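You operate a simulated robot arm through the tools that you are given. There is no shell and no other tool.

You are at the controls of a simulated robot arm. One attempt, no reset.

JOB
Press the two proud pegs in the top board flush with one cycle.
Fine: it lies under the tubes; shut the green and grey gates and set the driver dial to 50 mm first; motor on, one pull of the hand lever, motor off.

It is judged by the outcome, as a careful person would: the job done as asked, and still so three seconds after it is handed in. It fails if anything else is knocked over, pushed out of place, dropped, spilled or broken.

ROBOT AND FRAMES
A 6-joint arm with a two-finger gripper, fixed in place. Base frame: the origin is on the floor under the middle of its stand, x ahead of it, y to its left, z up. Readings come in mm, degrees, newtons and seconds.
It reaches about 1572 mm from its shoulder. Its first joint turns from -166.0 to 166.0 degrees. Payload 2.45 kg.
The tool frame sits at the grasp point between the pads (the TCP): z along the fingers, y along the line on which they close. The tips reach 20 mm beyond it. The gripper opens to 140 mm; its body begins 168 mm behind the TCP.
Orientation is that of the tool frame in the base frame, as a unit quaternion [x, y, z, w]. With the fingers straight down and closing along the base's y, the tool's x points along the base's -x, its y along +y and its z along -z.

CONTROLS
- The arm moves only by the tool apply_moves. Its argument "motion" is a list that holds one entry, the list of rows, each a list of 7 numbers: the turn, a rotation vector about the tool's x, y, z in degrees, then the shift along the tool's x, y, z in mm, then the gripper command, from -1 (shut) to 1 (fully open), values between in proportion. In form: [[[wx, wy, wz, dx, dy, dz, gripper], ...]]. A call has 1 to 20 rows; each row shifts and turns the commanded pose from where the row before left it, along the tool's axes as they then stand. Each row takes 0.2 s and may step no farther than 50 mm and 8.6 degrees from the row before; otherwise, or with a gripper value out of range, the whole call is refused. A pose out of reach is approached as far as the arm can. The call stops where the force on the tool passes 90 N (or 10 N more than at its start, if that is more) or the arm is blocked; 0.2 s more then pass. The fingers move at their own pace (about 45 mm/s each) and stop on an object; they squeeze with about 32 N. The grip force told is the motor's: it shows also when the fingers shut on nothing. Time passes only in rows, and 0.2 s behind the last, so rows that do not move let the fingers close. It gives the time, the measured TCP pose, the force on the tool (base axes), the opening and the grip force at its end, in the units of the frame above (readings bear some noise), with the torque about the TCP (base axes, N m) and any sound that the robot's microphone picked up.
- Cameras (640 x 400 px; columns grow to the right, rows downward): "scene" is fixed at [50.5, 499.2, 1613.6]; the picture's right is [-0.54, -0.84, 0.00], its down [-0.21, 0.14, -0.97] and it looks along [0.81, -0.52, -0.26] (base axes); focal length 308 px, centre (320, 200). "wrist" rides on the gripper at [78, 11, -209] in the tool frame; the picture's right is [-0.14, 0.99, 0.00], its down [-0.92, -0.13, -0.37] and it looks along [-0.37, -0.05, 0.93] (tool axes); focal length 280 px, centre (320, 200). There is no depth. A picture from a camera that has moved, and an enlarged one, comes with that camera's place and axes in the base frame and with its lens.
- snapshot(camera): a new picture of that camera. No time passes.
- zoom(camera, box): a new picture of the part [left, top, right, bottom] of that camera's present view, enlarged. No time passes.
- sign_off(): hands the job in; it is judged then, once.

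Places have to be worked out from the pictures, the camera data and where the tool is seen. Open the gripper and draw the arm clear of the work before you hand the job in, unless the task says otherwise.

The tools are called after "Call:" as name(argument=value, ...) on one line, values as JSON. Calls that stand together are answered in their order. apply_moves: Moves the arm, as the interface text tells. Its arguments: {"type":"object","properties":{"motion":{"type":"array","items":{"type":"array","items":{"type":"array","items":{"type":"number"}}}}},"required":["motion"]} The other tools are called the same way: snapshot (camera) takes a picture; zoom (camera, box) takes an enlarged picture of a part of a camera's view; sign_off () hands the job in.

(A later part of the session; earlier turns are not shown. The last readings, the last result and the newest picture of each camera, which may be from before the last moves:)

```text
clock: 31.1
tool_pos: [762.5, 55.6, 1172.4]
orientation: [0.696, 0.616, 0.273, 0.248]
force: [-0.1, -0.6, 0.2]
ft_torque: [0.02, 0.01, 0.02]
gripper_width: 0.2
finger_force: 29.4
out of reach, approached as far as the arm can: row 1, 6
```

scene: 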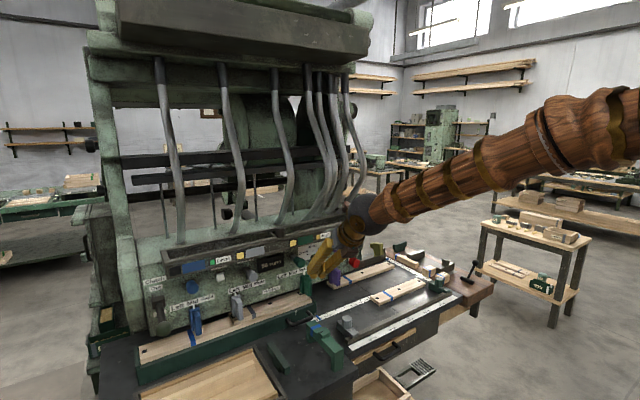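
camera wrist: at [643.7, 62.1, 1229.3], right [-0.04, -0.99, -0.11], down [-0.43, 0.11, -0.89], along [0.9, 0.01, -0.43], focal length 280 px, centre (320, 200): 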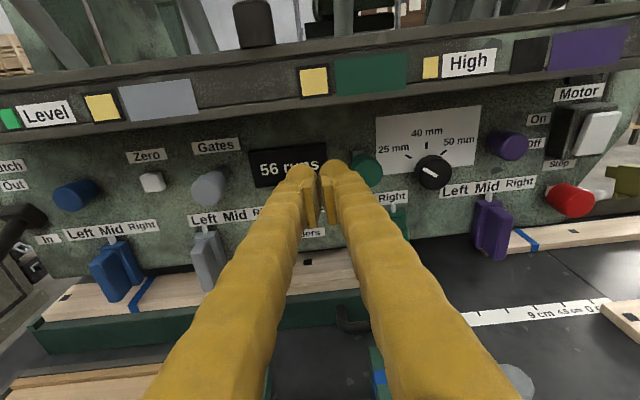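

The roll succeeded (tool x now points left). Next I shift slightly forward and down, then tilt up to level about the base's y axis.

Call:
apply_moves(motion=[[[0, 0, 0, 1.3, 8, 35, -1], [0, 0, 0, 1.3, 8, 35, -1], [-4.22, 0.5, 0.04, 0, 0, 0, -1], [-4.22, 0.5, 0.04, 0, 0, 0, -1], [-4.22, 0.5, 0.04, 0, 0, 0, -1], [-4.22, 0.5, 0.04, 0, 0, 0, -1], [-4.22, 0.5, 0.04, 0, 0, 0, -1], [-4.22, 0.5, 0.04, 0, 0, 0, -1], [-4.22, 0.5, 0.04, 0, 0, 0, -1], [-4.22, 0.5, 0.04, 0, 0, 0, -1], [-4.22, 0.5, 0.04, 0, 0, 0, -1], [-4.22, 0.5, 0.04, 0, 0, 0, -1], [-4.22, 0.5, 0.04, 0, 0, 0, -1], [0, 0, 0, 0, 0, 0, -1]]])

```text
clock: 34.1
tool_pos: [820.1, 44.5, 1130.0]
orientation: [0.551, 0.482, 0.502, 0.461]
force: [-1.1, 0.0, 1.1]
ft_torque: [-0.01, -0.01, 0.06]
gripper_width: 0.0
finger_force: 29.9
out of reach, approached as far as the arm can: row 5, 6
```

Now it is level without residual flags. I test the sideways freedom by moving to line up with the green knob at y≈11, z≈1111.

Call:
apply_moves(motion=[[[0, 0, 0, -18, -7.5, 1.1, -1], [0, 0, 0, -18, -7.5, 1.1, -1], [0, 0, 0, 0, 0, 0, -1]]])

Call:
snapshot(camera="wrist")

Call:
snapshot(camera="scene")

```text
clock: 34.9
tool_pos: [819.7, 11.1, 1110.9]
orientation: [0.551, 0.483, 0.502, 0.46]
force: [0.3, 0.5, 0.2]
ft_torque: [0.02, 0.01, 0.02]
gripper_width: 0.2
finger_force: 29.8
```

```text
taken
camera wrist: at [614.8, 93.4, 1144.9], right [0.06, -0.25, 0.97], down [-0.4, -0.89, -0.2], along [0.91, -0.38, -0.16], focal length 280 px, centre (320, 200)
```

wrist: 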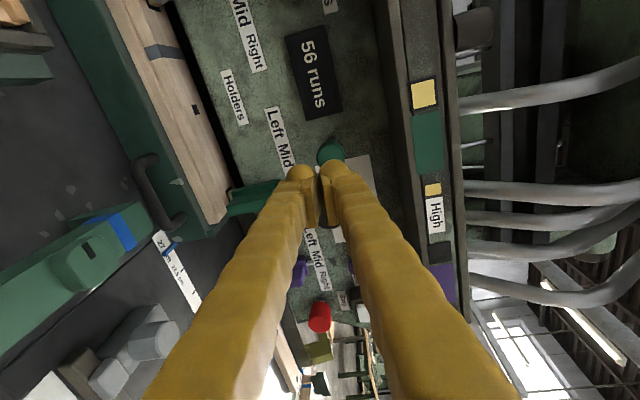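

```text
taken
```

scene: 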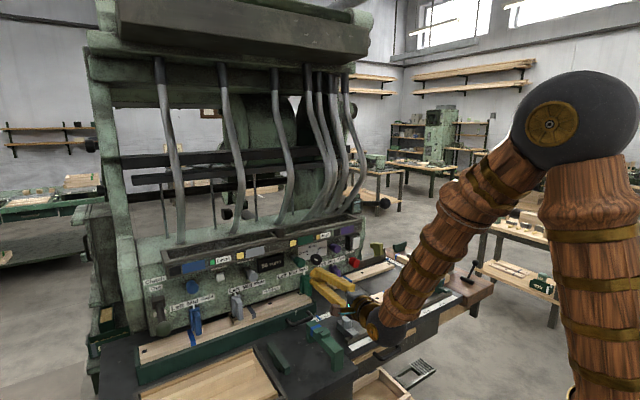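

The move was exact, and the wrist view shows the fingertips right in line with the green knob. I now advance along base +x: quickly to about x=904, then in 5 mm steps to press the green knob in.

Call:
apply_moves(motion=[[[0, 0, 0, 1.3, 2.9, 42, -1], [0, 0, 0, 1.3, 2.9, 42, -1], [0, 0, 0, 0.16, 0.34, 5, -1], [0, 0, 0, 0.16, 0.34, 5, -1], [0, 0, 0, 0, 0, 0, -1]]])

Call:
snapshot(camera="wrist")

Call:
zoom(camera="scene", box=[260, 220, 380, 300])

```text
clock: 36.1
tool_pos: [915.7, 11.6, 1109.5]
orientation: [0.55, 0.482, 0.504, 0.46]
force: [0.4, -0.4, -0.1]
ft_torque: [0.03, -0.02, -0.01]
gripper_width: 0.0
finger_force: 28.9
```

```text
taken
camera wrist: at [710.1, 93.2, 1144.1], right [0.06, -0.25, 0.97], down [-0.4, -0.89, -0.2], along [0.91, -0.38, -0.16], focal length 280 px, centre (320, 200)
```

wrist: 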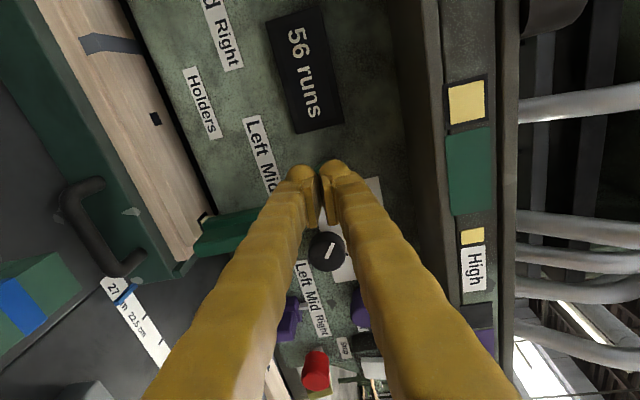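

```text
5.00 times, centred on (320, 260) of scene
camera zoom: at [50.5, 499.2, 1613.6], right [-0.54, -0.84, 0.0], down [-0.21, 0.14, -0.97], along [0.81, -0.52, -0.26], focal length 1542 px, centre (320, -100)
```

zoom: 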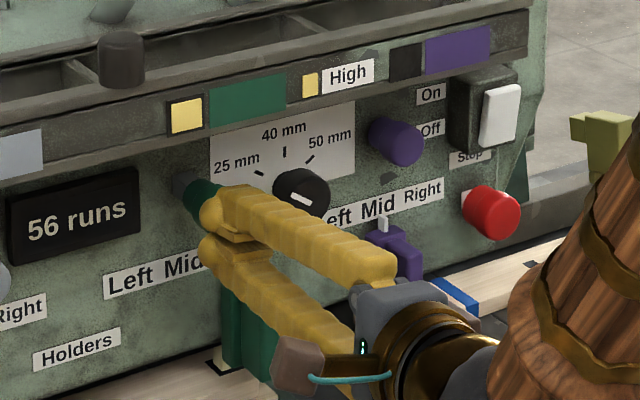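

The tip is just in front of the green knob. I push on in 5 mm steps and watch the force.

Call:
apply_moves(motion=[[[0, 0, 0, 0.16, 0.34, 5, -1], [0, 0, 0, 0.16, 0.34, 5, -1], [0, 0, 0, 0.16, 0.34, 5, -1], [0, 0, 0, 0, 0, 0, -1]]])

Call:
snapshot(camera="wrist")

Call:
zoom(camera="scene", box=[260, 220, 380, 300])

```text
clock: 37.1
tool_pos: [930.5, 11.0, 1111.4]
orientation: [0.551, 0.483, 0.502, 0.46]
force: [1.5, -0.4, 0.0]
ft_torque: [0.02, 0.0, 0.03]
gripper_width: 0.5
finger_force: 29.5
```

```text
taken
camera wrist: at [725.5, 93.5, 1145.3], right [0.06, -0.25, 0.97], down [-0.4, -0.89, -0.2], along [0.91, -0.38, -0.16], focal length 280 px, centre (320, 200)
```

wrist: 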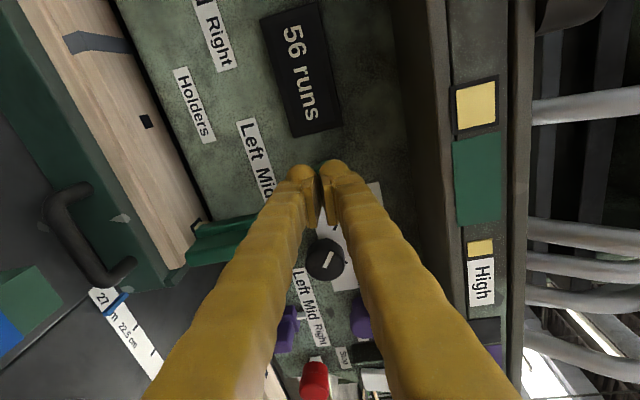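

```text
5.00 times, centred on (320, 260) of scene
camera zoom: at [50.5, 499.2, 1613.6], right [-0.54, -0.84, 0.0], down [-0.21, 0.14, -0.97], along [0.81, -0.52, -0.26], focal length 1542 px, centre (320, -100)
```

zoom: 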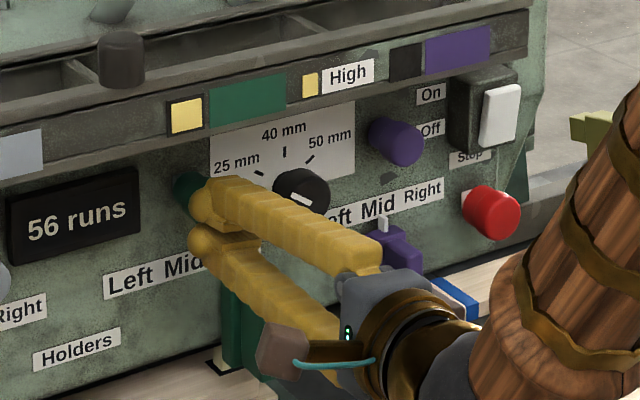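

The knob is sliding in (its shaft is no longer visible). I keep pushing a little further until it seats.

Call:
apply_moves(motion=[[[0, 0, 0, 0.12, 0.27, 4, -1], [0, 0, 0, 0.12, 0.27, 4, -1], [0, 0, 0, 0, 0, 0, -1]]])

Call:
zoom(camera="scene", box=[260, 220, 380, 300])

```text
clock: 37.9
tool_pos: [936.9, 11.3, 1111.0]
orientation: [0.55, 0.482, 0.503, 0.46]
force: [0.5, -0.1, 0.7]
ft_torque: [-0.01, -0.02, -0.02]
gripper_width: 0.2
finger_force: 29.0
```

```text
5.00 times, centred on (320, 260) of scene
camera zoom: at [50.5, 499.2, 1613.6], right [-0.54, -0.84, 0.0], down [-0.21, 0.14, -0.97], along [0.81, -0.52, -0.26], focal length 1542 px, centre (320, -100)
```

zoom: 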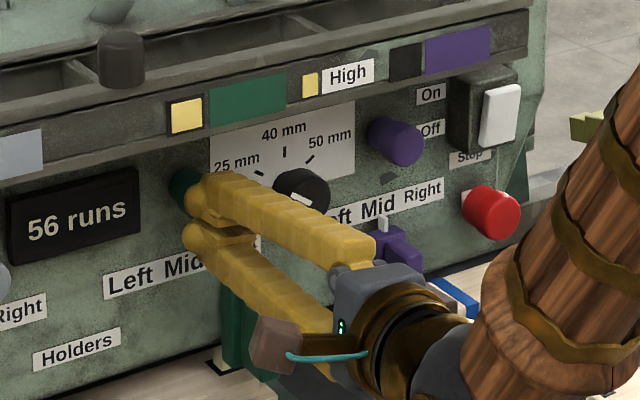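

Force remains near zero, so I check closely whether the fingertips are really on the knob.

Call:
zoom(camera="wrist", box=[240, 110, 400, 250])

Call:
zoom(camera="scene", box=[285, 240, 325, 275])

```text
2.86 times, centred on (320, 180) of wrist
camera zoom: at [732.9, 93.4, 1145.9], right [0.06, -0.25, 0.97], down [-0.4, -0.89, -0.2], along [0.91, -0.38, -0.16], focal length 801 px, centre (320, 257)
```

zoom: 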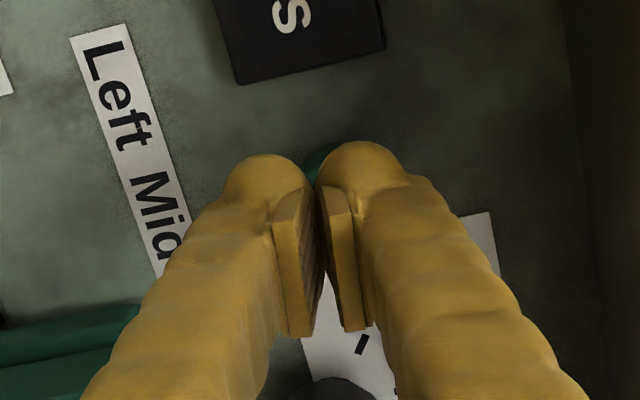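

```text
11.43 times, centred on (305, 258) of scene
camera zoom: at [50.5, 499.2, 1613.6], right [-0.54, -0.84, 0.0], down [-0.21, 0.14, -0.97], along [0.81, -0.52, -0.26], focal length 3524 px, centre (491, -457)
```

zoom: 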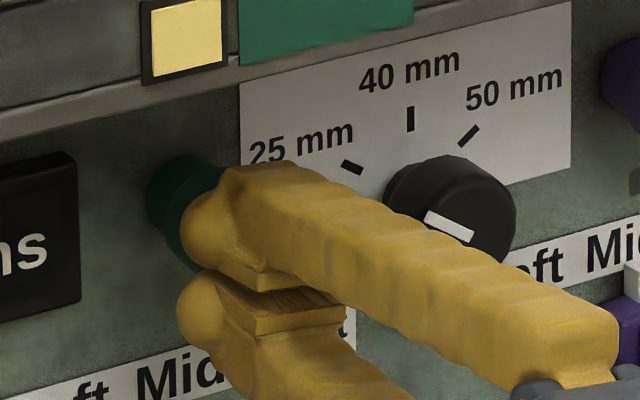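

The shaft is hidden now, so the knob has moved in with the tip; the lamp is still yellow, so it isn't fully home. I push on in small steps.

Call:
apply_moves(motion=[[[0, 0, 0, 0.09, 0.2, 3, -1], [0, 0, 0, 0.09, 0.2, 3, -1], [0, 0, 0, 0, 0, 0, -1]]])

Call:
zoom(camera="scene", box=[285, 240, 325, 275])

```text
clock: 38.4
tool_pos: [938.8, 11.3, 1110.4]
orientation: [0.551, 0.483, 0.502, 0.459]
force: [-39.1, 1.3, 10.4]
ft_torque: [0.02, -0.5, 0.0]
gripper_width: 0.0
finger_force: 28.9
stopped in row 2: the force on the tool passed its limit at 104 N (the readings are from after the stop); the commanded pose is now the measured one
```

```text
11.43 times, centred on (305, 258) of scene
camera zoom: at [50.5, 499.2, 1613.6], right [-0.54, -0.84, 0.0], down [-0.21, 0.14, -0.97], along [0.81, -0.52, -0.26], focal length 3524 px, centre (491, -457)
```

zoom: 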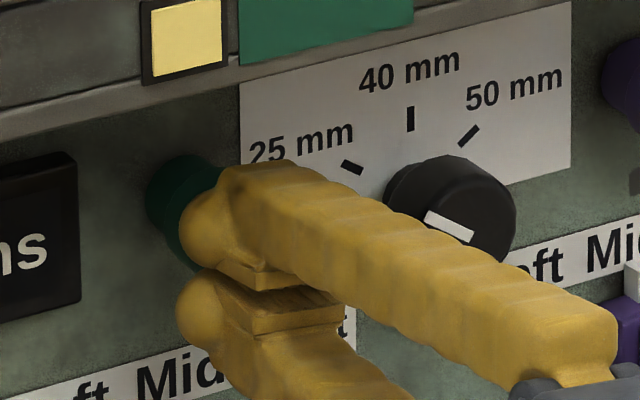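

It hit a firm stop with the tip at x≈959, which matches the shut knobs (blue and purple at 958–960). I back straight off and look at the knob and lamp.

Call:
apply_moves(motion=[[[0, 0, 0, -0.3, -0.7, -10, -1], [0, 0, 0, -1, -2, -30, -1], [0, 0, 0, -1, -2, -30, -1], [0, 0, 0, -1, -2, -30, -1], [0, 0, 0, 0, 0, 0, -1]]])

Call:
snapshot(camera="wrist")

Call:
zoom(camera="scene", box=[230, 210, 390, 310])

```text
clock: 39.6
tool_pos: [839.5, 13.5, 1109.7]
orientation: [0.55, 0.483, 0.502, 0.46]
force: [0.2, 0.5, 0.2]
ft_torque: [0.01, -0.02, 0.03]
gripper_width: 0.0
finger_force: 29.4
```

```text
taken
camera wrist: at [634.8, 95.6, 1143.9], right [0.07, -0.25, 0.97], down [-0.4, -0.89, -0.2], along [0.91, -0.38, -0.16], focal length 280 px, centre (320, 200)
```

wrist: 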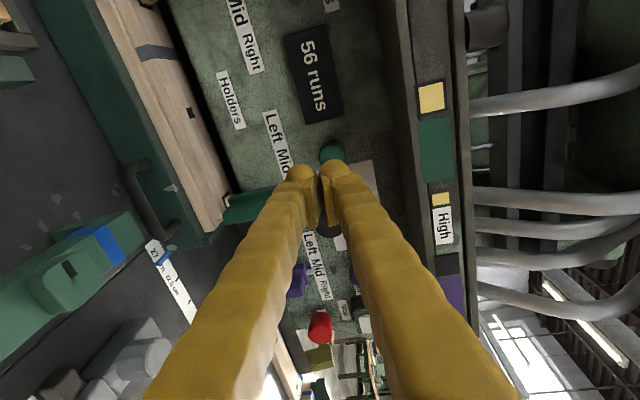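

```text
4.00 times, centred on (310, 260) of scene
camera zoom: at [50.5, 499.2, 1613.6], right [-0.54, -0.84, 0.0], down [-0.21, 0.14, -0.97], along [0.81, -0.52, -0.26], focal length 1233 px, centre (360, -40)
```

zoom: 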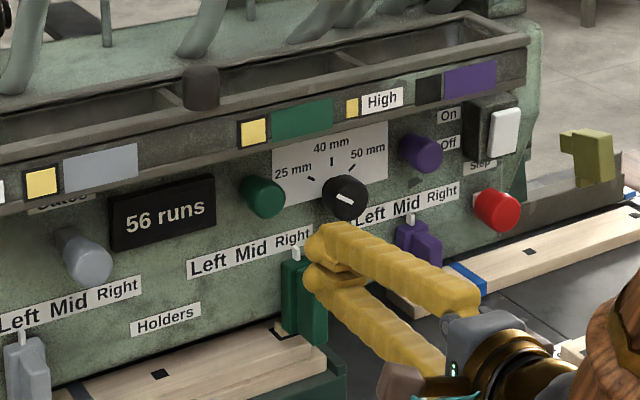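

The green knob now sits in like the purple one, with no shaft showing. Next the grey knob: I slide over to y≈194 at the same standoff.

Call:
apply_moves(motion=[[[0, 0, 0, 35.9, -3.55, -0.9, -1], [0, 0, 0, 35.9, -3.55, -0.9, -1], [0, 0, 0, 35.9, -3.55, -0.9, -1], [0, 0, 0, 35.9, -3.55, -0.9, -1], [0, 0, 0, 35.9, -3.55, -0.9, -1], [0, 0, 0, 0, 0, 0, -1]]])

Call:
snapshot(camera="wrist")

Call:
zoom(camera="scene", box=[190, 220, 350, 320])

```text
clock: 41.0
tool_pos: [837.9, 190.6, 1115.8]
orientation: [0.551, 0.483, 0.502, 0.46]
force: [0.3, -0.1, 0.1]
ft_torque: [0.01, 0.01, 0.0]
gripper_width: 0.1
finger_force: 29.7
```

```text
taken
camera wrist: at [632.2, 272.3, 1149.9], right [0.07, -0.25, 0.97], down [-0.4, -0.89, -0.2], along [0.91, -0.38, -0.16], focal length 280 px, centre (320, 200)
```

wrist: 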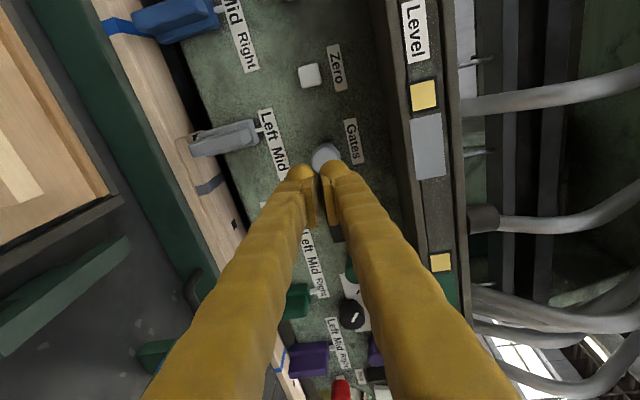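

```text
4.00 times, centred on (270, 270) of scene
camera zoom: at [50.5, 499.2, 1613.6], right [-0.54, -0.84, 0.0], down [-0.21, 0.14, -0.97], along [0.81, -0.52, -0.26], focal length 1233 px, centre (520, -80)
```

zoom: 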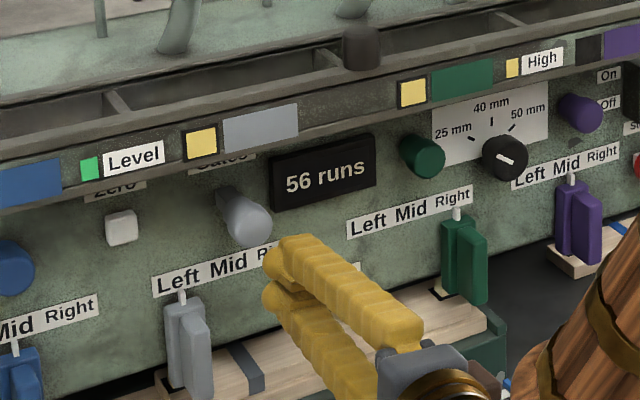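

The grey knob lines up with the tips. I advance along +x and press it in the same way, ending just short of the stop.

Call:
apply_moves(motion=[[[0, 0, 0, 1, 2.2, 32, -1], [0, 0, 0, 1, 2.2, 32, -1], [0, 0, 0, 0.16, 0.34, 5, -1], [0, 0, 0, 0.16, 0.34, 5, -1], [0, 0, 0, 0.16, 0.34, 5, -1], [0, 0, 0, 0.16, 0.34, 5, -1], [0, 0, 0, 0.16, 0.34, 5, -1], [0, 0, 0, 0.16, 0.34, 5, -1], [0, 0, 0, 0, 0, 0, -1]]])

Call:
zoom(camera="scene", box=[190, 220, 350, 320])

```text
clock: 43.0
tool_pos: [933.4, 192.3, 1114.5]
orientation: [0.551, 0.483, 0.503, 0.459]
force: [-0.3, 0.0, 0.6]
ft_torque: [-0.04, 0.02, -0.02]
gripper_width: 0.1
finger_force: 29.9
```

```text
4.00 times, centred on (270, 270) of scene
camera zoom: at [50.5, 499.2, 1613.6], right [-0.54, -0.84, 0.0], down [-0.21, 0.14, -0.97], along [0.81, -0.52, -0.26], focal length 1233 px, centre (520, -80)
```

zoom: 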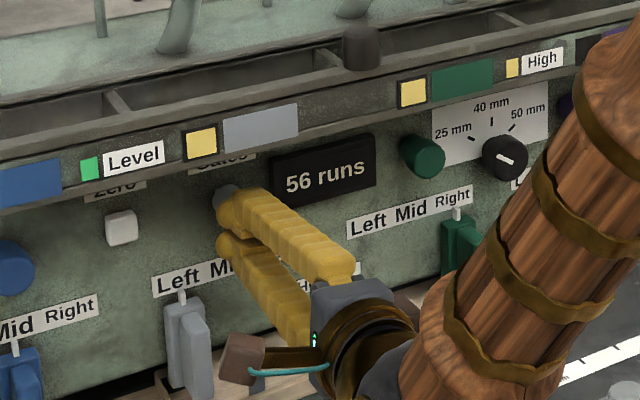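

The grey knob is moving in with the tip. A few more small steps to bring it firmly home.

Call:
apply_moves(motion=[[[0, 0, 0, 0.09, 0.2, 3, -1], [0, 0, 0, 0.06, 0.14, 2, -1], [0, 0, 0, 0.06, 0.14, 2, -1], [0, 0, 0, 0.06, 0.14, 2, -1], [0, 0, 0, 0, 0, 0, -1]]])

```text
clock: 44.0
tool_pos: [938.7, 191.6, 1113.5]
orientation: [0.55, 0.484, 0.502, 0.46]
force: [-37.1, -3.7, 8.6]
ft_torque: [-0.02, -0.44, -0.13]
gripper_width: 0.2
finger_force: 29.3
stopped in row 5: the force on the tool passed its limit at 103 N (the readings are from after the stop); the commanded pose is now the measured one
```

Same firm stop as the green knob (x≈938.7), so grey is home. I back off and check both knobs.

Call:
apply_moves(motion=[[[0, 0, 0, -0.3, -0.7, -10, -1], [0, 0, 0, -1, -2, -30, -1], [0, 0, 0, -1, -2, -30, -1], [0, 0, 0, -1, -2, -30, -1], [0.15, 1.39, -0.1, 0, 0, 0, -1]]])

Call:
zoom(camera="scene", box=[190, 220, 350, 320])

```text
clock: 45.2
tool_pos: [841.0, 190.5, 1113.0]
orientation: [0.545, 0.49, 0.508, 0.453]
force: [0.4, 0.6, -0.1]
ft_torque: [-0.05, 0.02, -0.04]
gripper_width: 0.0
finger_force: 29.8
```

```text
4.00 times, centred on (270, 270) of scene
camera zoom: at [50.5, 499.2, 1613.6], right [-0.54, -0.84, 0.0], down [-0.21, 0.14, -0.97], along [0.81, -0.52, -0.26], focal length 1233 px, centre (520, -80)
```

zoom: 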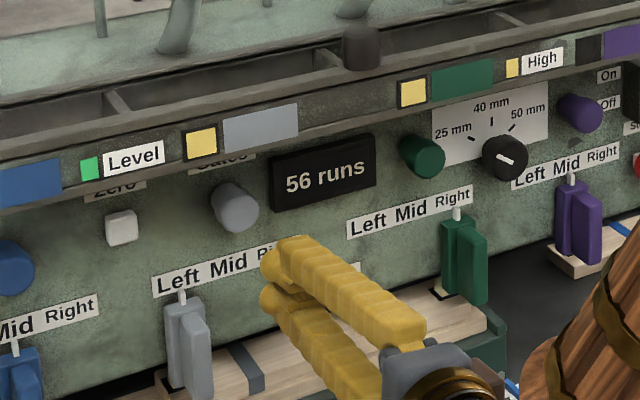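

Both gates are in. The tray legend ("Level" green, "High" yellow) explains the lamps: grey and green read High, i.e. the proud pegs. Next is the dial: I move to in front of it, roll the fingers to about 35° and open to ~60 mm.

Call:
apply_moves(motion=[[[0, 0, 0, -43.8, 2.65, 6.5, -1], [0, 0, 0, -43.8, 2.65, 6.5, -1], [0, 0, 0, -43.8, 2.65, 6.5, -1], [0, 0, 0, -43.8, 2.65, 6.5, -1], [0, 0, 0, -43.8, 2.65, 6.5, -1], [0, 0, 0, -43.8, 2.65, 6.5, -1], [0, 0, -7.65, 0, 0, 0, -0.143], [0, 0, -7.65, 0, 0, 0, -0.143], [0, 0, -7.65, 0, 0, 0, -0.143], [0, 0, -7.65, 0, 0, 0, -0.143], [0, 0, -7.65, 0, 0, 0, -0.143], [0, 0, -7.65, 0, 0, 0, -0.143], [0, 0, -7.65, 0, 0, 0, -0.143], [0, 0, -7.65, 0, 0, 0, -0.143], [0, 0, 0, 0, 0, 0, -0.143]]])

Call:
snapshot(camera="wrist")

Call:
zoom(camera="scene", box=[250, 210, 410, 310])

```text
clock: 48.4
tool_pos: [879.1, -72.3, 1096.6]
orientation: [0.218, 0.7, 0.207, 0.648]
force: [0.8, 0.3, 0.1]
ft_torque: [-0.01, -0.02, -0.01]
gripper_width: 60.1
finger_force: 0.1
```

```text
taken
camera wrist: at [666.2, -17.8, 1054.7], right [0.05, 0.73, 0.68], down [-0.31, -0.63, 0.71], along [0.95, -0.25, 0.2], focal length 280 px, centre (320, 200)
```

wrist: 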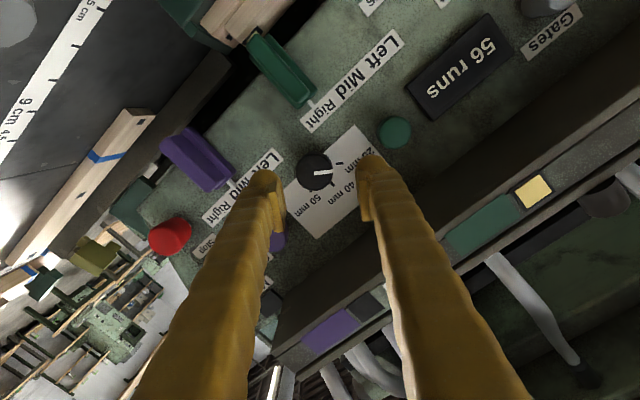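

```text
4.00 times, centred on (330, 260) of scene
camera zoom: at [50.5, 499.2, 1613.6], right [-0.54, -0.84, 0.0], down [-0.21, 0.14, -0.97], along [0.81, -0.52, -0.26], focal length 1233 px, centre (280, -40)
```

zoom: 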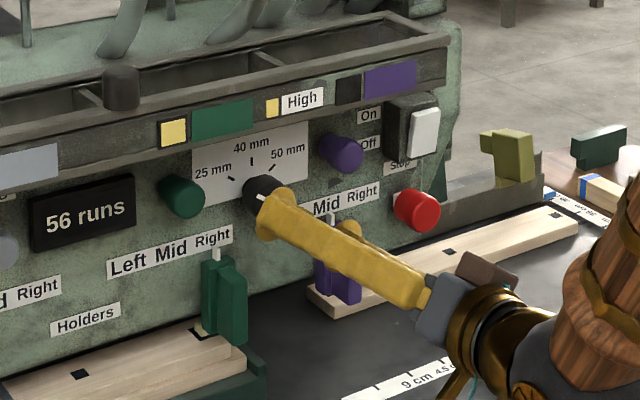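

The dial is between the fingers in view. I zoom in to measure how far the dial's centre is off the tool axis before approaching.

Call:
zoom(camera="wrist", box=[260, 120, 380, 220])

```text
4.00 times, centred on (320, 170) of wrist
camera zoom: at [666.2, -17.8, 1054.7], right [0.05, 0.73, 0.68], down [-0.31, -0.63, 0.71], along [0.95, -0.25, 0.2], focal length 1122 px, centre (320, 320)
```

zoom: 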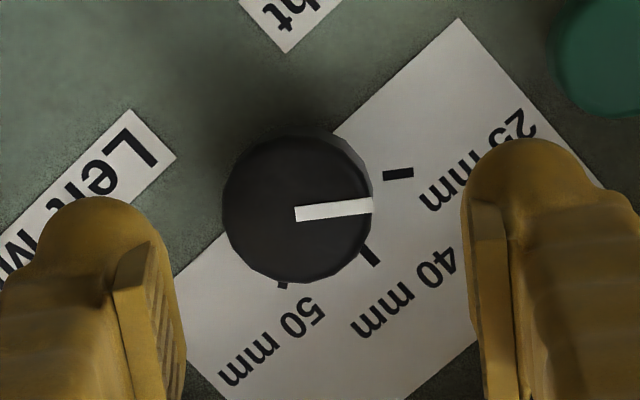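

The dial's centre is about 6 mm along the finger line and 8 mm across from the tool axis. I correct by roughly (y -8, z +1.5) and move 45 mm closer, still short of the dial, to measure again.

Call:
apply_moves(motion=[[[0, 0, 0, -5.8, -5.7, 0, -0.143], [0, 0, 0, 0, 0, 22, -0.143], [0, 0, 0, 0, 0, 22, -0.143], [0, 0, 0, 0, 0, 0, -0.143]]])

Call:
zoom(camera="wrist", box=[240, 110, 400, 230])

Call:
zoom(camera="scene", box=[290, 230, 350, 275])

```text
clock: 49.4
tool_pos: [921.8, -78.4, 1093.0]
orientation: [0.219, 0.7, 0.206, 0.648]
force: [-1.0, 0.1, -0.7]
ft_torque: [0.02, 0.02, 0.02]
gripper_width: 59.9
finger_force: 0.0
```

```text
3.33 times, centred on (320, 170) of wrist
camera zoom: at [709.9, -26.0, 1052.5], right [0.05, 0.73, 0.68], down [-0.31, -0.64, 0.71], along [0.95, -0.25, 0.2], focal length 935 px, centre (320, 300)
```

zoom: 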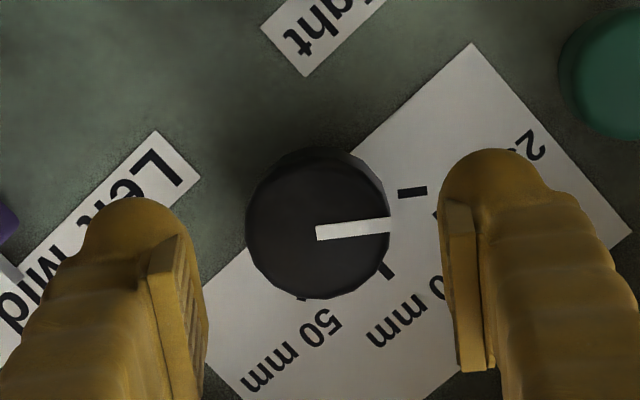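

```text
8.89 times, centred on (320, 252) of scene
camera zoom: at [50.5, 499.2, 1613.6], right [-0.54, -0.84, 0.0], down [-0.21, 0.14, -0.97], along [0.81, -0.52, -0.26], focal length 2741 px, centre (320, -267)
```

zoom: 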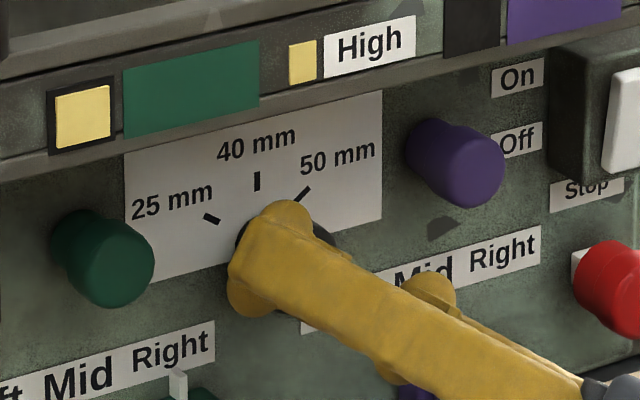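

Now the dial centre is within 2 mm of the axis, with its face at x≈967. I make the last small correction, advance so the pads straddle the dial, and close on it.

Call:
apply_moves(motion=[[[0, 0, 0, -1.6, -1.1, 0, -0.143], [0, 0, 0, 0, 0, 18, -0.143], [0, 0, 0, 0, 0, 14, -0.143], [0, 0, 0, 0, 0, 10, -0.143], [0, 0, 0, 0, 0, 6, -0.143], [0, 0, 0, 0, 0, 4, -0.143], [0, 0, 0, 0, 0, 0, -0.143]]])

Call:
snapshot(camera="wrist")

Call:
zoom(camera="scene", box=[290, 230, 350, 275])

```text
clock: 51.0
tool_pos: [973.5, -81.1, 1092.3]
orientation: [0.22, 0.7, 0.207, 0.648]
force: [0.5, 0.7, 0.0]
ft_torque: [0.03, 0.0, 0.05]
gripper_width: 59.8
finger_force: 0.1
```

```text
taken
camera wrist: at [760.8, -27.3, 1050.8], right [0.05, 0.73, 0.68], down [-0.31, -0.64, 0.71], along [0.95, -0.25, 0.2], focal length 280 px, centre (320, 200)
```

wrist: 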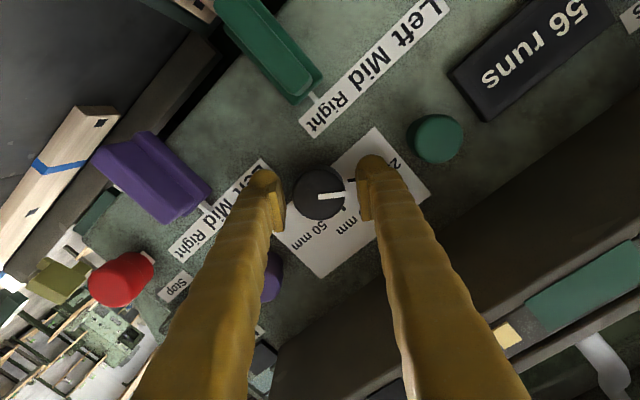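

```text
8.89 times, centred on (320, 252) of scene
camera zoom: at [50.5, 499.2, 1613.6], right [-0.54, -0.84, 0.0], down [-0.21, 0.14, -0.97], along [0.81, -0.52, -0.26], focal length 2741 px, centre (320, -267)
```

zoom: 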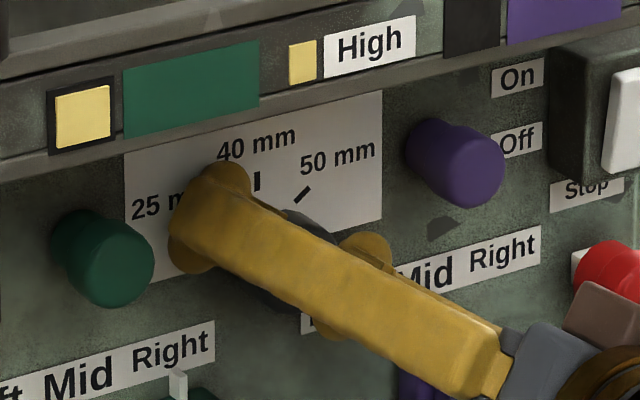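

The dial sits centred between the pads. I close the gripper on it.

Call:
apply_moves(motion=[[[0, 0, 0, 0, 0, 0, -1], [0, 0, 0, 0, 0, 0, -1], [0, 0, 0, 0, 0, 0, -1]]])

Call:
zoom(camera="wrist", box=[240, 130, 400, 250])

```text
clock: 51.8
tool_pos: [974.7, -80.5, 1093.4]
orientation: [0.219, 0.699, 0.206, 0.648]
force: [70.6, -3.9, -8.9]
ft_torque: [-0.01, -0.38, -0.01]
gripper_width: 39.1
finger_force: 38.0
```

```text
3.33 times, centred on (320, 190) of wrist
camera zoom: at [762.5, -27.4, 1050.6], right [0.05, 0.73, 0.68], down [-0.31, -0.64, 0.71], along [0.95, -0.25, 0.2], focal length 935 px, centre (320, 233)
```

zoom: 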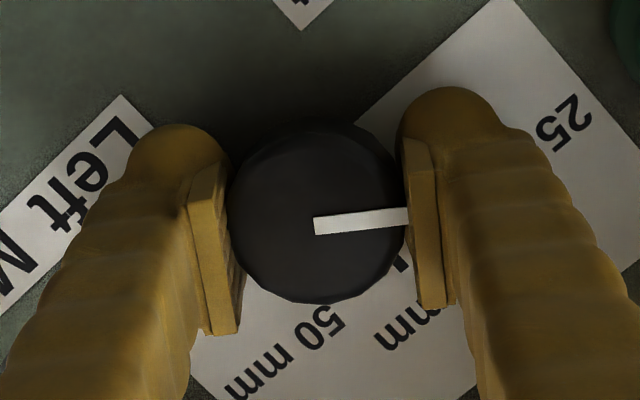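

Gripped at 39 mm, but there is a 70 N pull toward the panel (the pads wedge on the dial's taper). I ease the tool 2 mm forward to relieve it before turning.

Call:
apply_moves(motion=[[[0, 0, 0, 0, 0, 1, -1], [0, 0, 0, 0, 0, 1, -1], [0, 0, 0, 0, 0, 0, -1]]])

```text
clock: 52.6
tool_pos: [977.1, -81.9, 1092.2]
orientation: [0.219, 0.7, 0.207, 0.648]
force: [45.2, -14.9, 1.5]
ft_torque: [-0.03, -0.68, 0.47]
gripper_width: 38.4
finger_force: 45.4
```

Call:
apply_moves(motion=[[[0, 0, 0, 0, 0, 1, -1], [0, 0, 0, 0, 0, 1, -1], [0, 0, 0, 0, 0, 0, -1]]])

```text
clock: 53.4
tool_pos: [978.7, -80.7, 1091.8]
orientation: [0.22, 0.7, 0.207, 0.647]
force: [-0.8, -22.1, 6.5]
ft_torque: [-0.07, -0.54, 0.49]
gripper_width: 38.3
finger_force: 45.0
```

The pull is gone; a small sideways load of ~22 N remains, so I shift about 1 mm with it and then start turning clockwise (+z of the tool) gently.

Call:
apply_moves(motion=[[[0, 0, 0, -0.8, -0.6, 0, -1], [0, 0, 4, 0, 0, 0, -1], [0, 0, 4, 0, 0, 0, -1], [0, 0, 4, 0, 0, 0, -1], [0, 0, 0, 0, 0, 0, -1]]])

Call:
zoom(camera="wrist", box=[240, 130, 400, 250])

```text
clock: 54.6
tool_pos: [978.7, -80.8, 1091.0]
orientation: [0.29, 0.673, 0.273, 0.623]
force: [-26.3, 14.4, -0.7]
ft_torque: [0.18, -0.96, 0.74]
gripper_width: 38.2
finger_force: 45.4
```

```text
3.33 times, centred on (320, 190) of wrist
camera zoom: at [766.4, -16.7, 1062.4], right [0.06, 0.57, 0.82], down [-0.32, -0.76, 0.56], along [0.94, -0.3, 0.14], focal length 935 px, centre (320, 233)
```

zoom: 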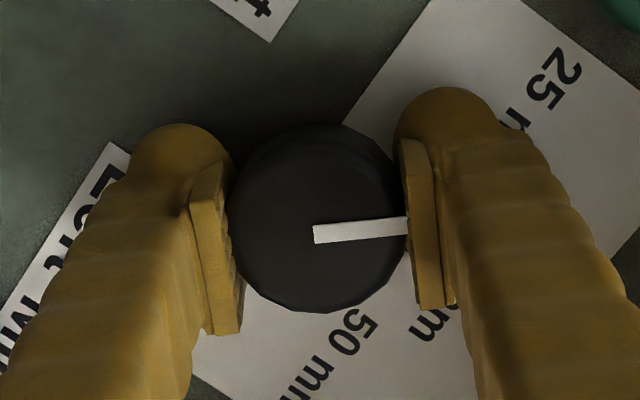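

The dial turns with the gripper (the mark stays fixed relative to the pads). I continue clockwise in measured steps.

Call:
apply_moves(motion=[[[0, 0, 4.3, 0, 0, 0, -1], [0, 0, 4.3, 0, 0, 0, -1], [0, 0, 4.3, 0, 0, 0, -1], [0, 0, 4.3, 0, 0, 0, -1], [0, 0, 4.3, 0, 0, 0, -1], [0, 0, 4.3, 0, 0, 0, -1], [0, 0, 4.3, 0, 0, 0, -1], [0, 0, 4.3, 0, 0, 0, -1], [0, 0, 4.3, 0, 0, 0, -1], [0, 0, 4.3, 0, 0, 0, -1], [0, 0, 0, 0, 0, 0, -1]]])

Call:
zoom(camera="wrist", box=[240, 130, 400, 250])

```text
clock: 57.0
tool_pos: [978.6, -82.4, 1090.9]
orientation: [0.52, 0.519, 0.482, 0.478]
force: [-57.8, 9.4, -36.2]
ft_torque: [0.18, -1.72, -0.14]
gripper_width: 38.6
finger_force: 44.8
```

```text
3.33 times, centred on (320, 190) of wrist
camera zoom: at [770.7, -3.2, 1118.0], right [0.08, -0.14, 0.99], down [-0.37, -0.92, -0.1], along [0.92, -0.36, -0.12], focal length 935 px, centre (320, 233)
```

zoom: 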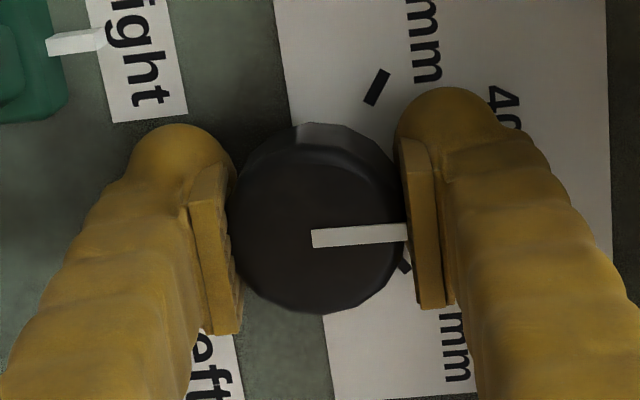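

The dial follows, but the load on the tool has grown to about 70 N, so I relieve it with a small back-and-down correction before continuing.

Call:
apply_moves(motion=[[[0, 0, 0, 0.15, -0.8, -1, -1], [0, 0, 0, 0.15, -0.8, -1, -1], [0, 0, 0, 0, 0, 0, -1]]])

```text
clock: 57.8
tool_pos: [977.7, -81.8, 1090.4]
orientation: [0.518, 0.519, 0.482, 0.48]
force: [8.6, -3.4, -36.1]
ft_torque: [0.03, -1.8, -0.25]
gripper_width: 38.6
finger_force: 45.2
```

The residual torque suggests the tool is pitched a few degrees below the dial's true axis. I raise the tool's pitch slightly and see whether the load drops.

Call:
apply_moves(motion=[[[-1, 0, 0, 0, 0, 0, -1], [-1, 0, 0, 0, 0, 0, -1], [0, 0, 0, 0, 0, 0, -1]]])

```text
clock: 58.6
tool_pos: [977.0, -81.1, 1090.6]
orientation: [0.508, 0.511, 0.492, 0.488]
force: [34.1, -4.1, -30.0]
ft_torque: [-0.04, -0.78, -0.02]
gripper_width: 38.1
finger_force: 45.1
```

The torque halved. I continue the same correction with a bit of pitch, forward and down.

Call:
apply_moves(motion=[[[-0.8, 0, 0, 0, -0.6, 0.6, -1], [-0.6, 0, 0, 0, -0.6, 0.6, -1], [0, 0, 0, 0, 0, 0, -1]]])

```text
clock: 59.4
tool_pos: [979.0, -79.4, 1090.5]
orientation: [0.503, 0.504, 0.498, 0.495]
force: [-35.8, -1.6, -2.7]
ft_torque: [-0.03, -0.13, 0.04]
gripper_width: 38.0
finger_force: 44.9
```

Loads are nearly zero now with the tool level, and the pointer is upright at 40 mm. I continue turning clockwise toward 50 mm.

Call:
apply_moves(motion=[[[0, 0, 0, 0, 0, -0.7, -1], [0, 0, 4.3, 0, 0, 0, -1], [0, 0, 4.3, 0, 0, 0, -1], [0, 0, 4.3, 0, 0, 0, -1], [0, 0, 4.3, 0, 0, 0, -1], [0, 0, 4.3, 0, 0, 0, -1], [0, 0, 4.3, 0, 0, 0, -1], [0, 0, 0, 0, 0, 0, -1]]])

Call:
zoom(camera="wrist", box=[240, 130, 400, 250])

```text
clock: 61.2
tool_pos: [977.4, -81.6, 1091.1]
orientation: [0.603, 0.379, 0.596, 0.371]
force: [49.3, -0.8, 7.7]
ft_torque: [0.04, -0.26, -0.25]
gripper_width: 38.0
finger_force: 45.0
```

```text
3.33 times, centred on (320, 190) of wrist
camera zoom: at [769.6, -15.7, 1136.7], right [0.01, -0.56, 0.83], down [-0.37, -0.77, -0.51], along [0.93, -0.3, -0.22], focal length 935 px, centre (320, 233)
```

zoom: 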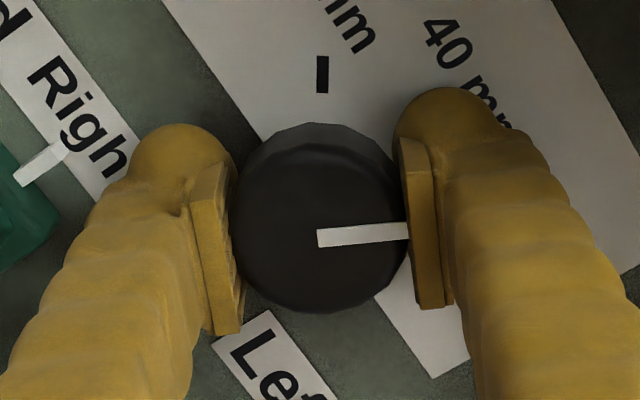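

The pointer is now about 30° past 40 mm, and the 50 mm tick sits at about +55°, so roughly 27–29° remain. I relieve the forward pull by 1 mm and turn 24° more, then check.

Call:
apply_moves(motion=[[[0, 0, 0, 0, 0, 1, -1], [0, 0, 4, 0, 0, 0, -1], [0, 0, 4, 0, 0, 0, -1], [0, 0, 4, 0, 0, 0, -1], [0, 0, 4, 0, 0, 0, -1], [0, 0, 4, 0, 0, 0, -1], [0, 0, 4, 0, 0, 0, -1], [0, 0, 0, 0, 0, 0, -1]]])

Call:
zoom(camera="wrist", box=[240, 130, 400, 250])

Call:
zoom(camera="scene", box=[290, 230, 350, 275])

```text
clock: 63.0
tool_pos: [978.5, -81.2, 1088.7]
orientation: [0.669, 0.247, 0.66, 0.237]
force: [14.6, 14.7, -2.6]
ft_torque: [0.02, -0.17, -0.18]
gripper_width: 38.1
finger_force: 45.4
```

```text
3.33 times, centred on (320, 190) of wrist
camera zoom: at [770.2, -39.1, 1159.7], right [0.01, -0.85, 0.53], down [-0.38, -0.5, -0.78], along [0.93, -0.19, -0.33], focal length 935 px, centre (320, 233)
```

zoom: 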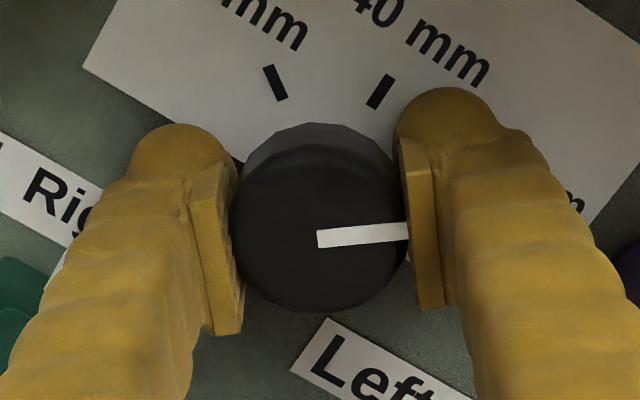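

```text
8.89 times, centred on (320, 252) of scene
camera zoom: at [50.5, 499.2, 1613.6], right [-0.54, -0.84, 0.0], down [-0.21, 0.14, -0.97], along [0.81, -0.52, -0.26], focal length 2741 px, centre (320, -267)
```

zoom: 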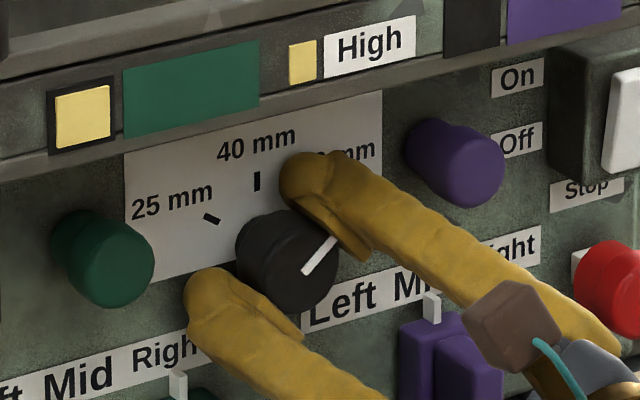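

The pointer is at about 53°, nearly on the 50 mm tick (≈55°). I turn 2° more, then release and back off to check the setting.

Call:
apply_moves(motion=[[[0, 0, 2, 0, 0, 0, -1], [0, 0, 0, 0, 0, 0, -1], [0, 0, 0, 0, 0, 0, -0.143], [0, 0, 0, 0, 0, 0, -0.143], [0, 0, 0, 0, 0, 0, -0.143]]])

Call:
zoom(camera="wrist", box=[240, 130, 400, 250])

```text
clock: 64.2
tool_pos: [979.1, -82.8, 1089.2]
orientation: [0.673, 0.235, 0.663, 0.227]
force: [0.8, -0.3, 0.4]
ft_torque: [-0.05, -0.01, 0.01]
gripper_width: 60.0
finger_force: 0.0
```

```text
3.33 times, centred on (320, 190) of wrist
camera zoom: at [770.7, -42.2, 1161.0], right [0.01, -0.86, 0.5], down [-0.38, -0.47, -0.8], along [0.93, -0.18, -0.33], focal length 935 px, centre (320, 233)
```

zoom: 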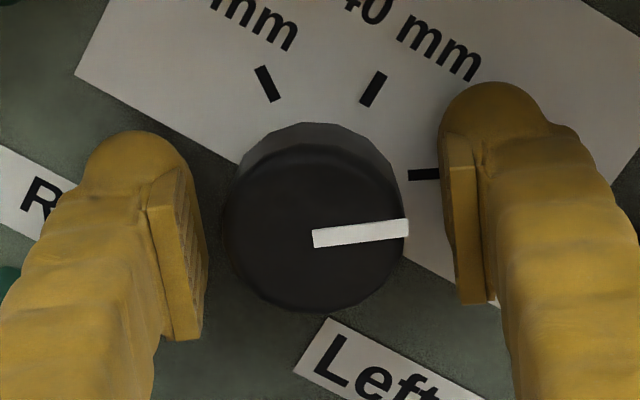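

After release the pointer seems a few degrees short of the 50 mm tick. I zoom in tighter to compare the two directions.

Call:
zoom(camera="wrist", box=[300, 160, 364, 200])

Call:
zoom(camera="scene", box=[305, 240, 337, 262])

```text
10.00 times, centred on (332, 180) of wrist
camera zoom: at [770.7, -42.2, 1161.0], right [0.01, -0.86, 0.5], down [-0.38, -0.47, -0.8], along [0.93, -0.18, -0.33], focal length 2804 px, centre (200, 400)
```

zoom: 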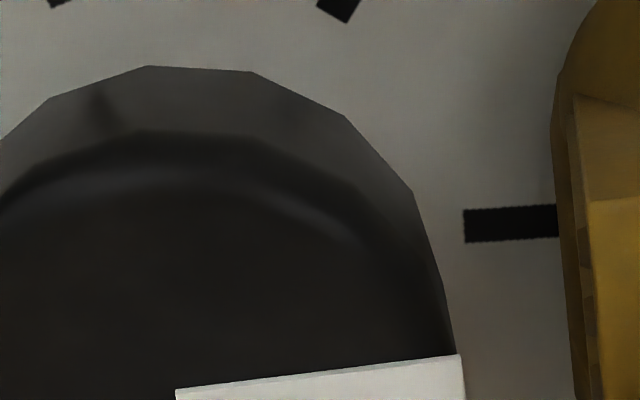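

```text
16.00 times, centred on (321, 251) of scene
camera zoom: at [50.5, 499.2, 1613.6], right [-0.54, -0.84, 0.0], down [-0.21, 0.14, -0.97], along [0.81, -0.52, -0.26], focal length 4933 px, centre (304, -616)
```

zoom: 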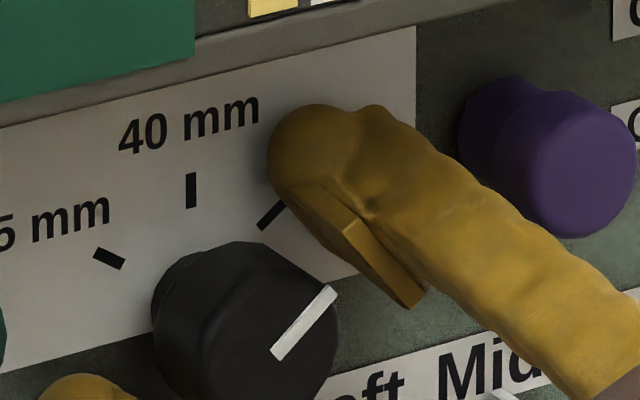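

The pointer is about 3° short of the 50 mm tick. I re-grip, turn 3.3° more and release again.

Call:
apply_moves(motion=[[[0, 0, 0, 0, 0, 0, -1], [0, 0, 0, 0, 0, 0, -1], [0, 0, 0, 0, 0, 0, -1]]])

Call:
apply_moves(motion=[[[0, 0, 1.7, 0, 0, 0, -1], [0, 0, 1.7, 0, 0, 0, -1], [0, 0, 0, 0, 0, 0, -1], [0, 0, 0, 0, 0, 0, -0.143], [0, 0, 0, 0, 0, 0, -0.143], [0, 0, 0, 0, 0, 0, -0.143]]])

Call:
zoom(camera="wrist", box=[300, 160, 364, 200])

Call:
zoom(camera="wrist", box=[240, 130, 400, 250])

```text
clock: 65.0
tool_pos: [977.9, -80.3, 1087.6]
orientation: [0.673, 0.234, 0.664, 0.228]
force: [1.8, 10.2, -6.3]
ft_torque: [-0.04, 0.0, 0.01]
gripper_width: 38.2
finger_force: 37.8
```

```text
clock: 66.4
tool_pos: [978.7, -81.6, 1089.3]
orientation: [0.68, 0.214, 0.67, 0.208]
force: [-0.1, 0.1, -0.3]
ft_torque: [0.02, 0.03, 0.01]
gripper_width: 59.7
finger_force: 0.1
```

```text
10.00 times, centred on (332, 180) of wrist
camera zoom: at [770.1, -46.2, 1163.7], right [0.01, -0.89, 0.45], down [-0.38, -0.42, -0.82], along [0.93, -0.16, -0.34], focal length 2804 px, centre (200, 400)
```

zoom: 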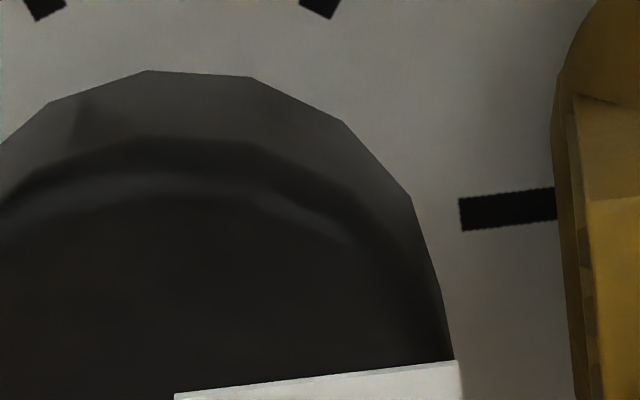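

```text
3.33 times, centred on (320, 190) of wrist
camera zoom: at [770.1, -46.2, 1163.7], right [0.01, -0.89, 0.45], down [-0.38, -0.42, -0.82], along [0.93, -0.16, -0.34], focal length 935 px, centre (320, 233)
```

zoom: 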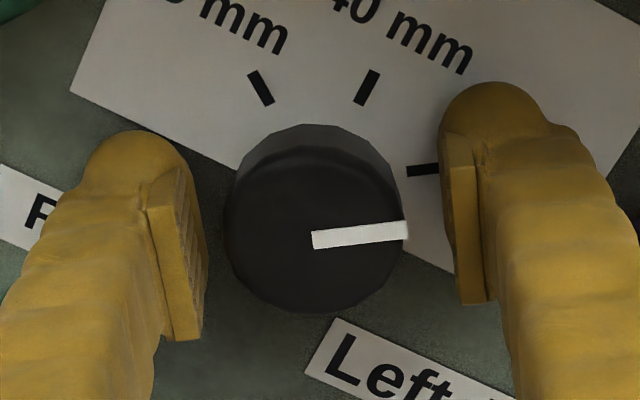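

The pointer and the 50 mm tick are now parallel within half a degree. I withdraw straight back from the dial and look at the switch area.

Call:
apply_moves(motion=[[[0, 0, 0, 0, 0, -20, -0.143], [0, 0, 0, 0, 0, -30, -0.143], [0, 0, 0, 0, 0, -30, -0.143], [0, 0, 0, 0, 0, -30, -0.143], [0, 0, 0, 0, 0, 0, -0.143]]])

Call:
snapshot(camera="wrist")

Call:
zoom(camera="scene", box=[285, 220, 365, 270])

```text
clock: 67.6
tool_pos: [868.0, -82.5, 1091.5]
orientation: [0.68, 0.215, 0.67, 0.207]
force: [-0.2, 0.3, -0.1]
ft_torque: [0.02, -0.02, -0.01]
gripper_width: 59.9
finger_force: 0.0
```

```text
taken
camera wrist: at [660.7, -46.6, 1164.3], right [0.01, -0.89, 0.45], down [-0.38, -0.42, -0.82], along [0.93, -0.16, -0.34], focal length 280 px, centre (320, 200)
```

wrist: 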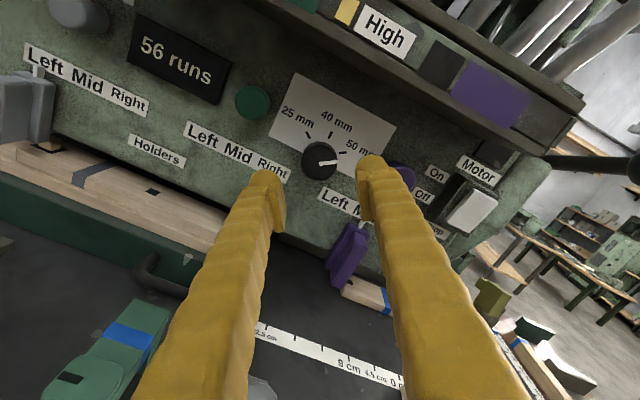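

```text
8.00 times, centred on (325, 245) of scene
camera zoom: at [50.5, 499.2, 1613.6], right [-0.54, -0.84, 0.0], down [-0.21, 0.14, -0.97], along [0.81, -0.52, -0.26], focal length 2467 px, centre (280, -160)
```

zoom: 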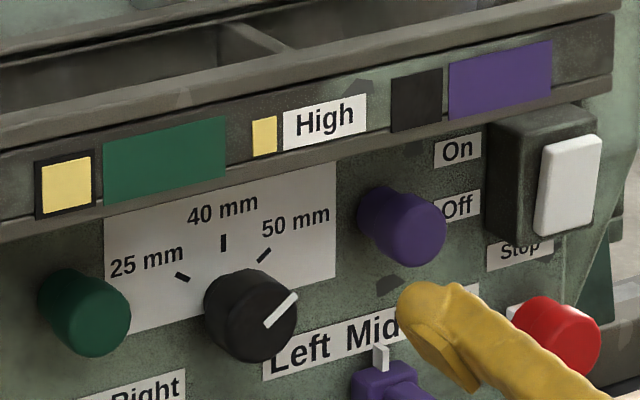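

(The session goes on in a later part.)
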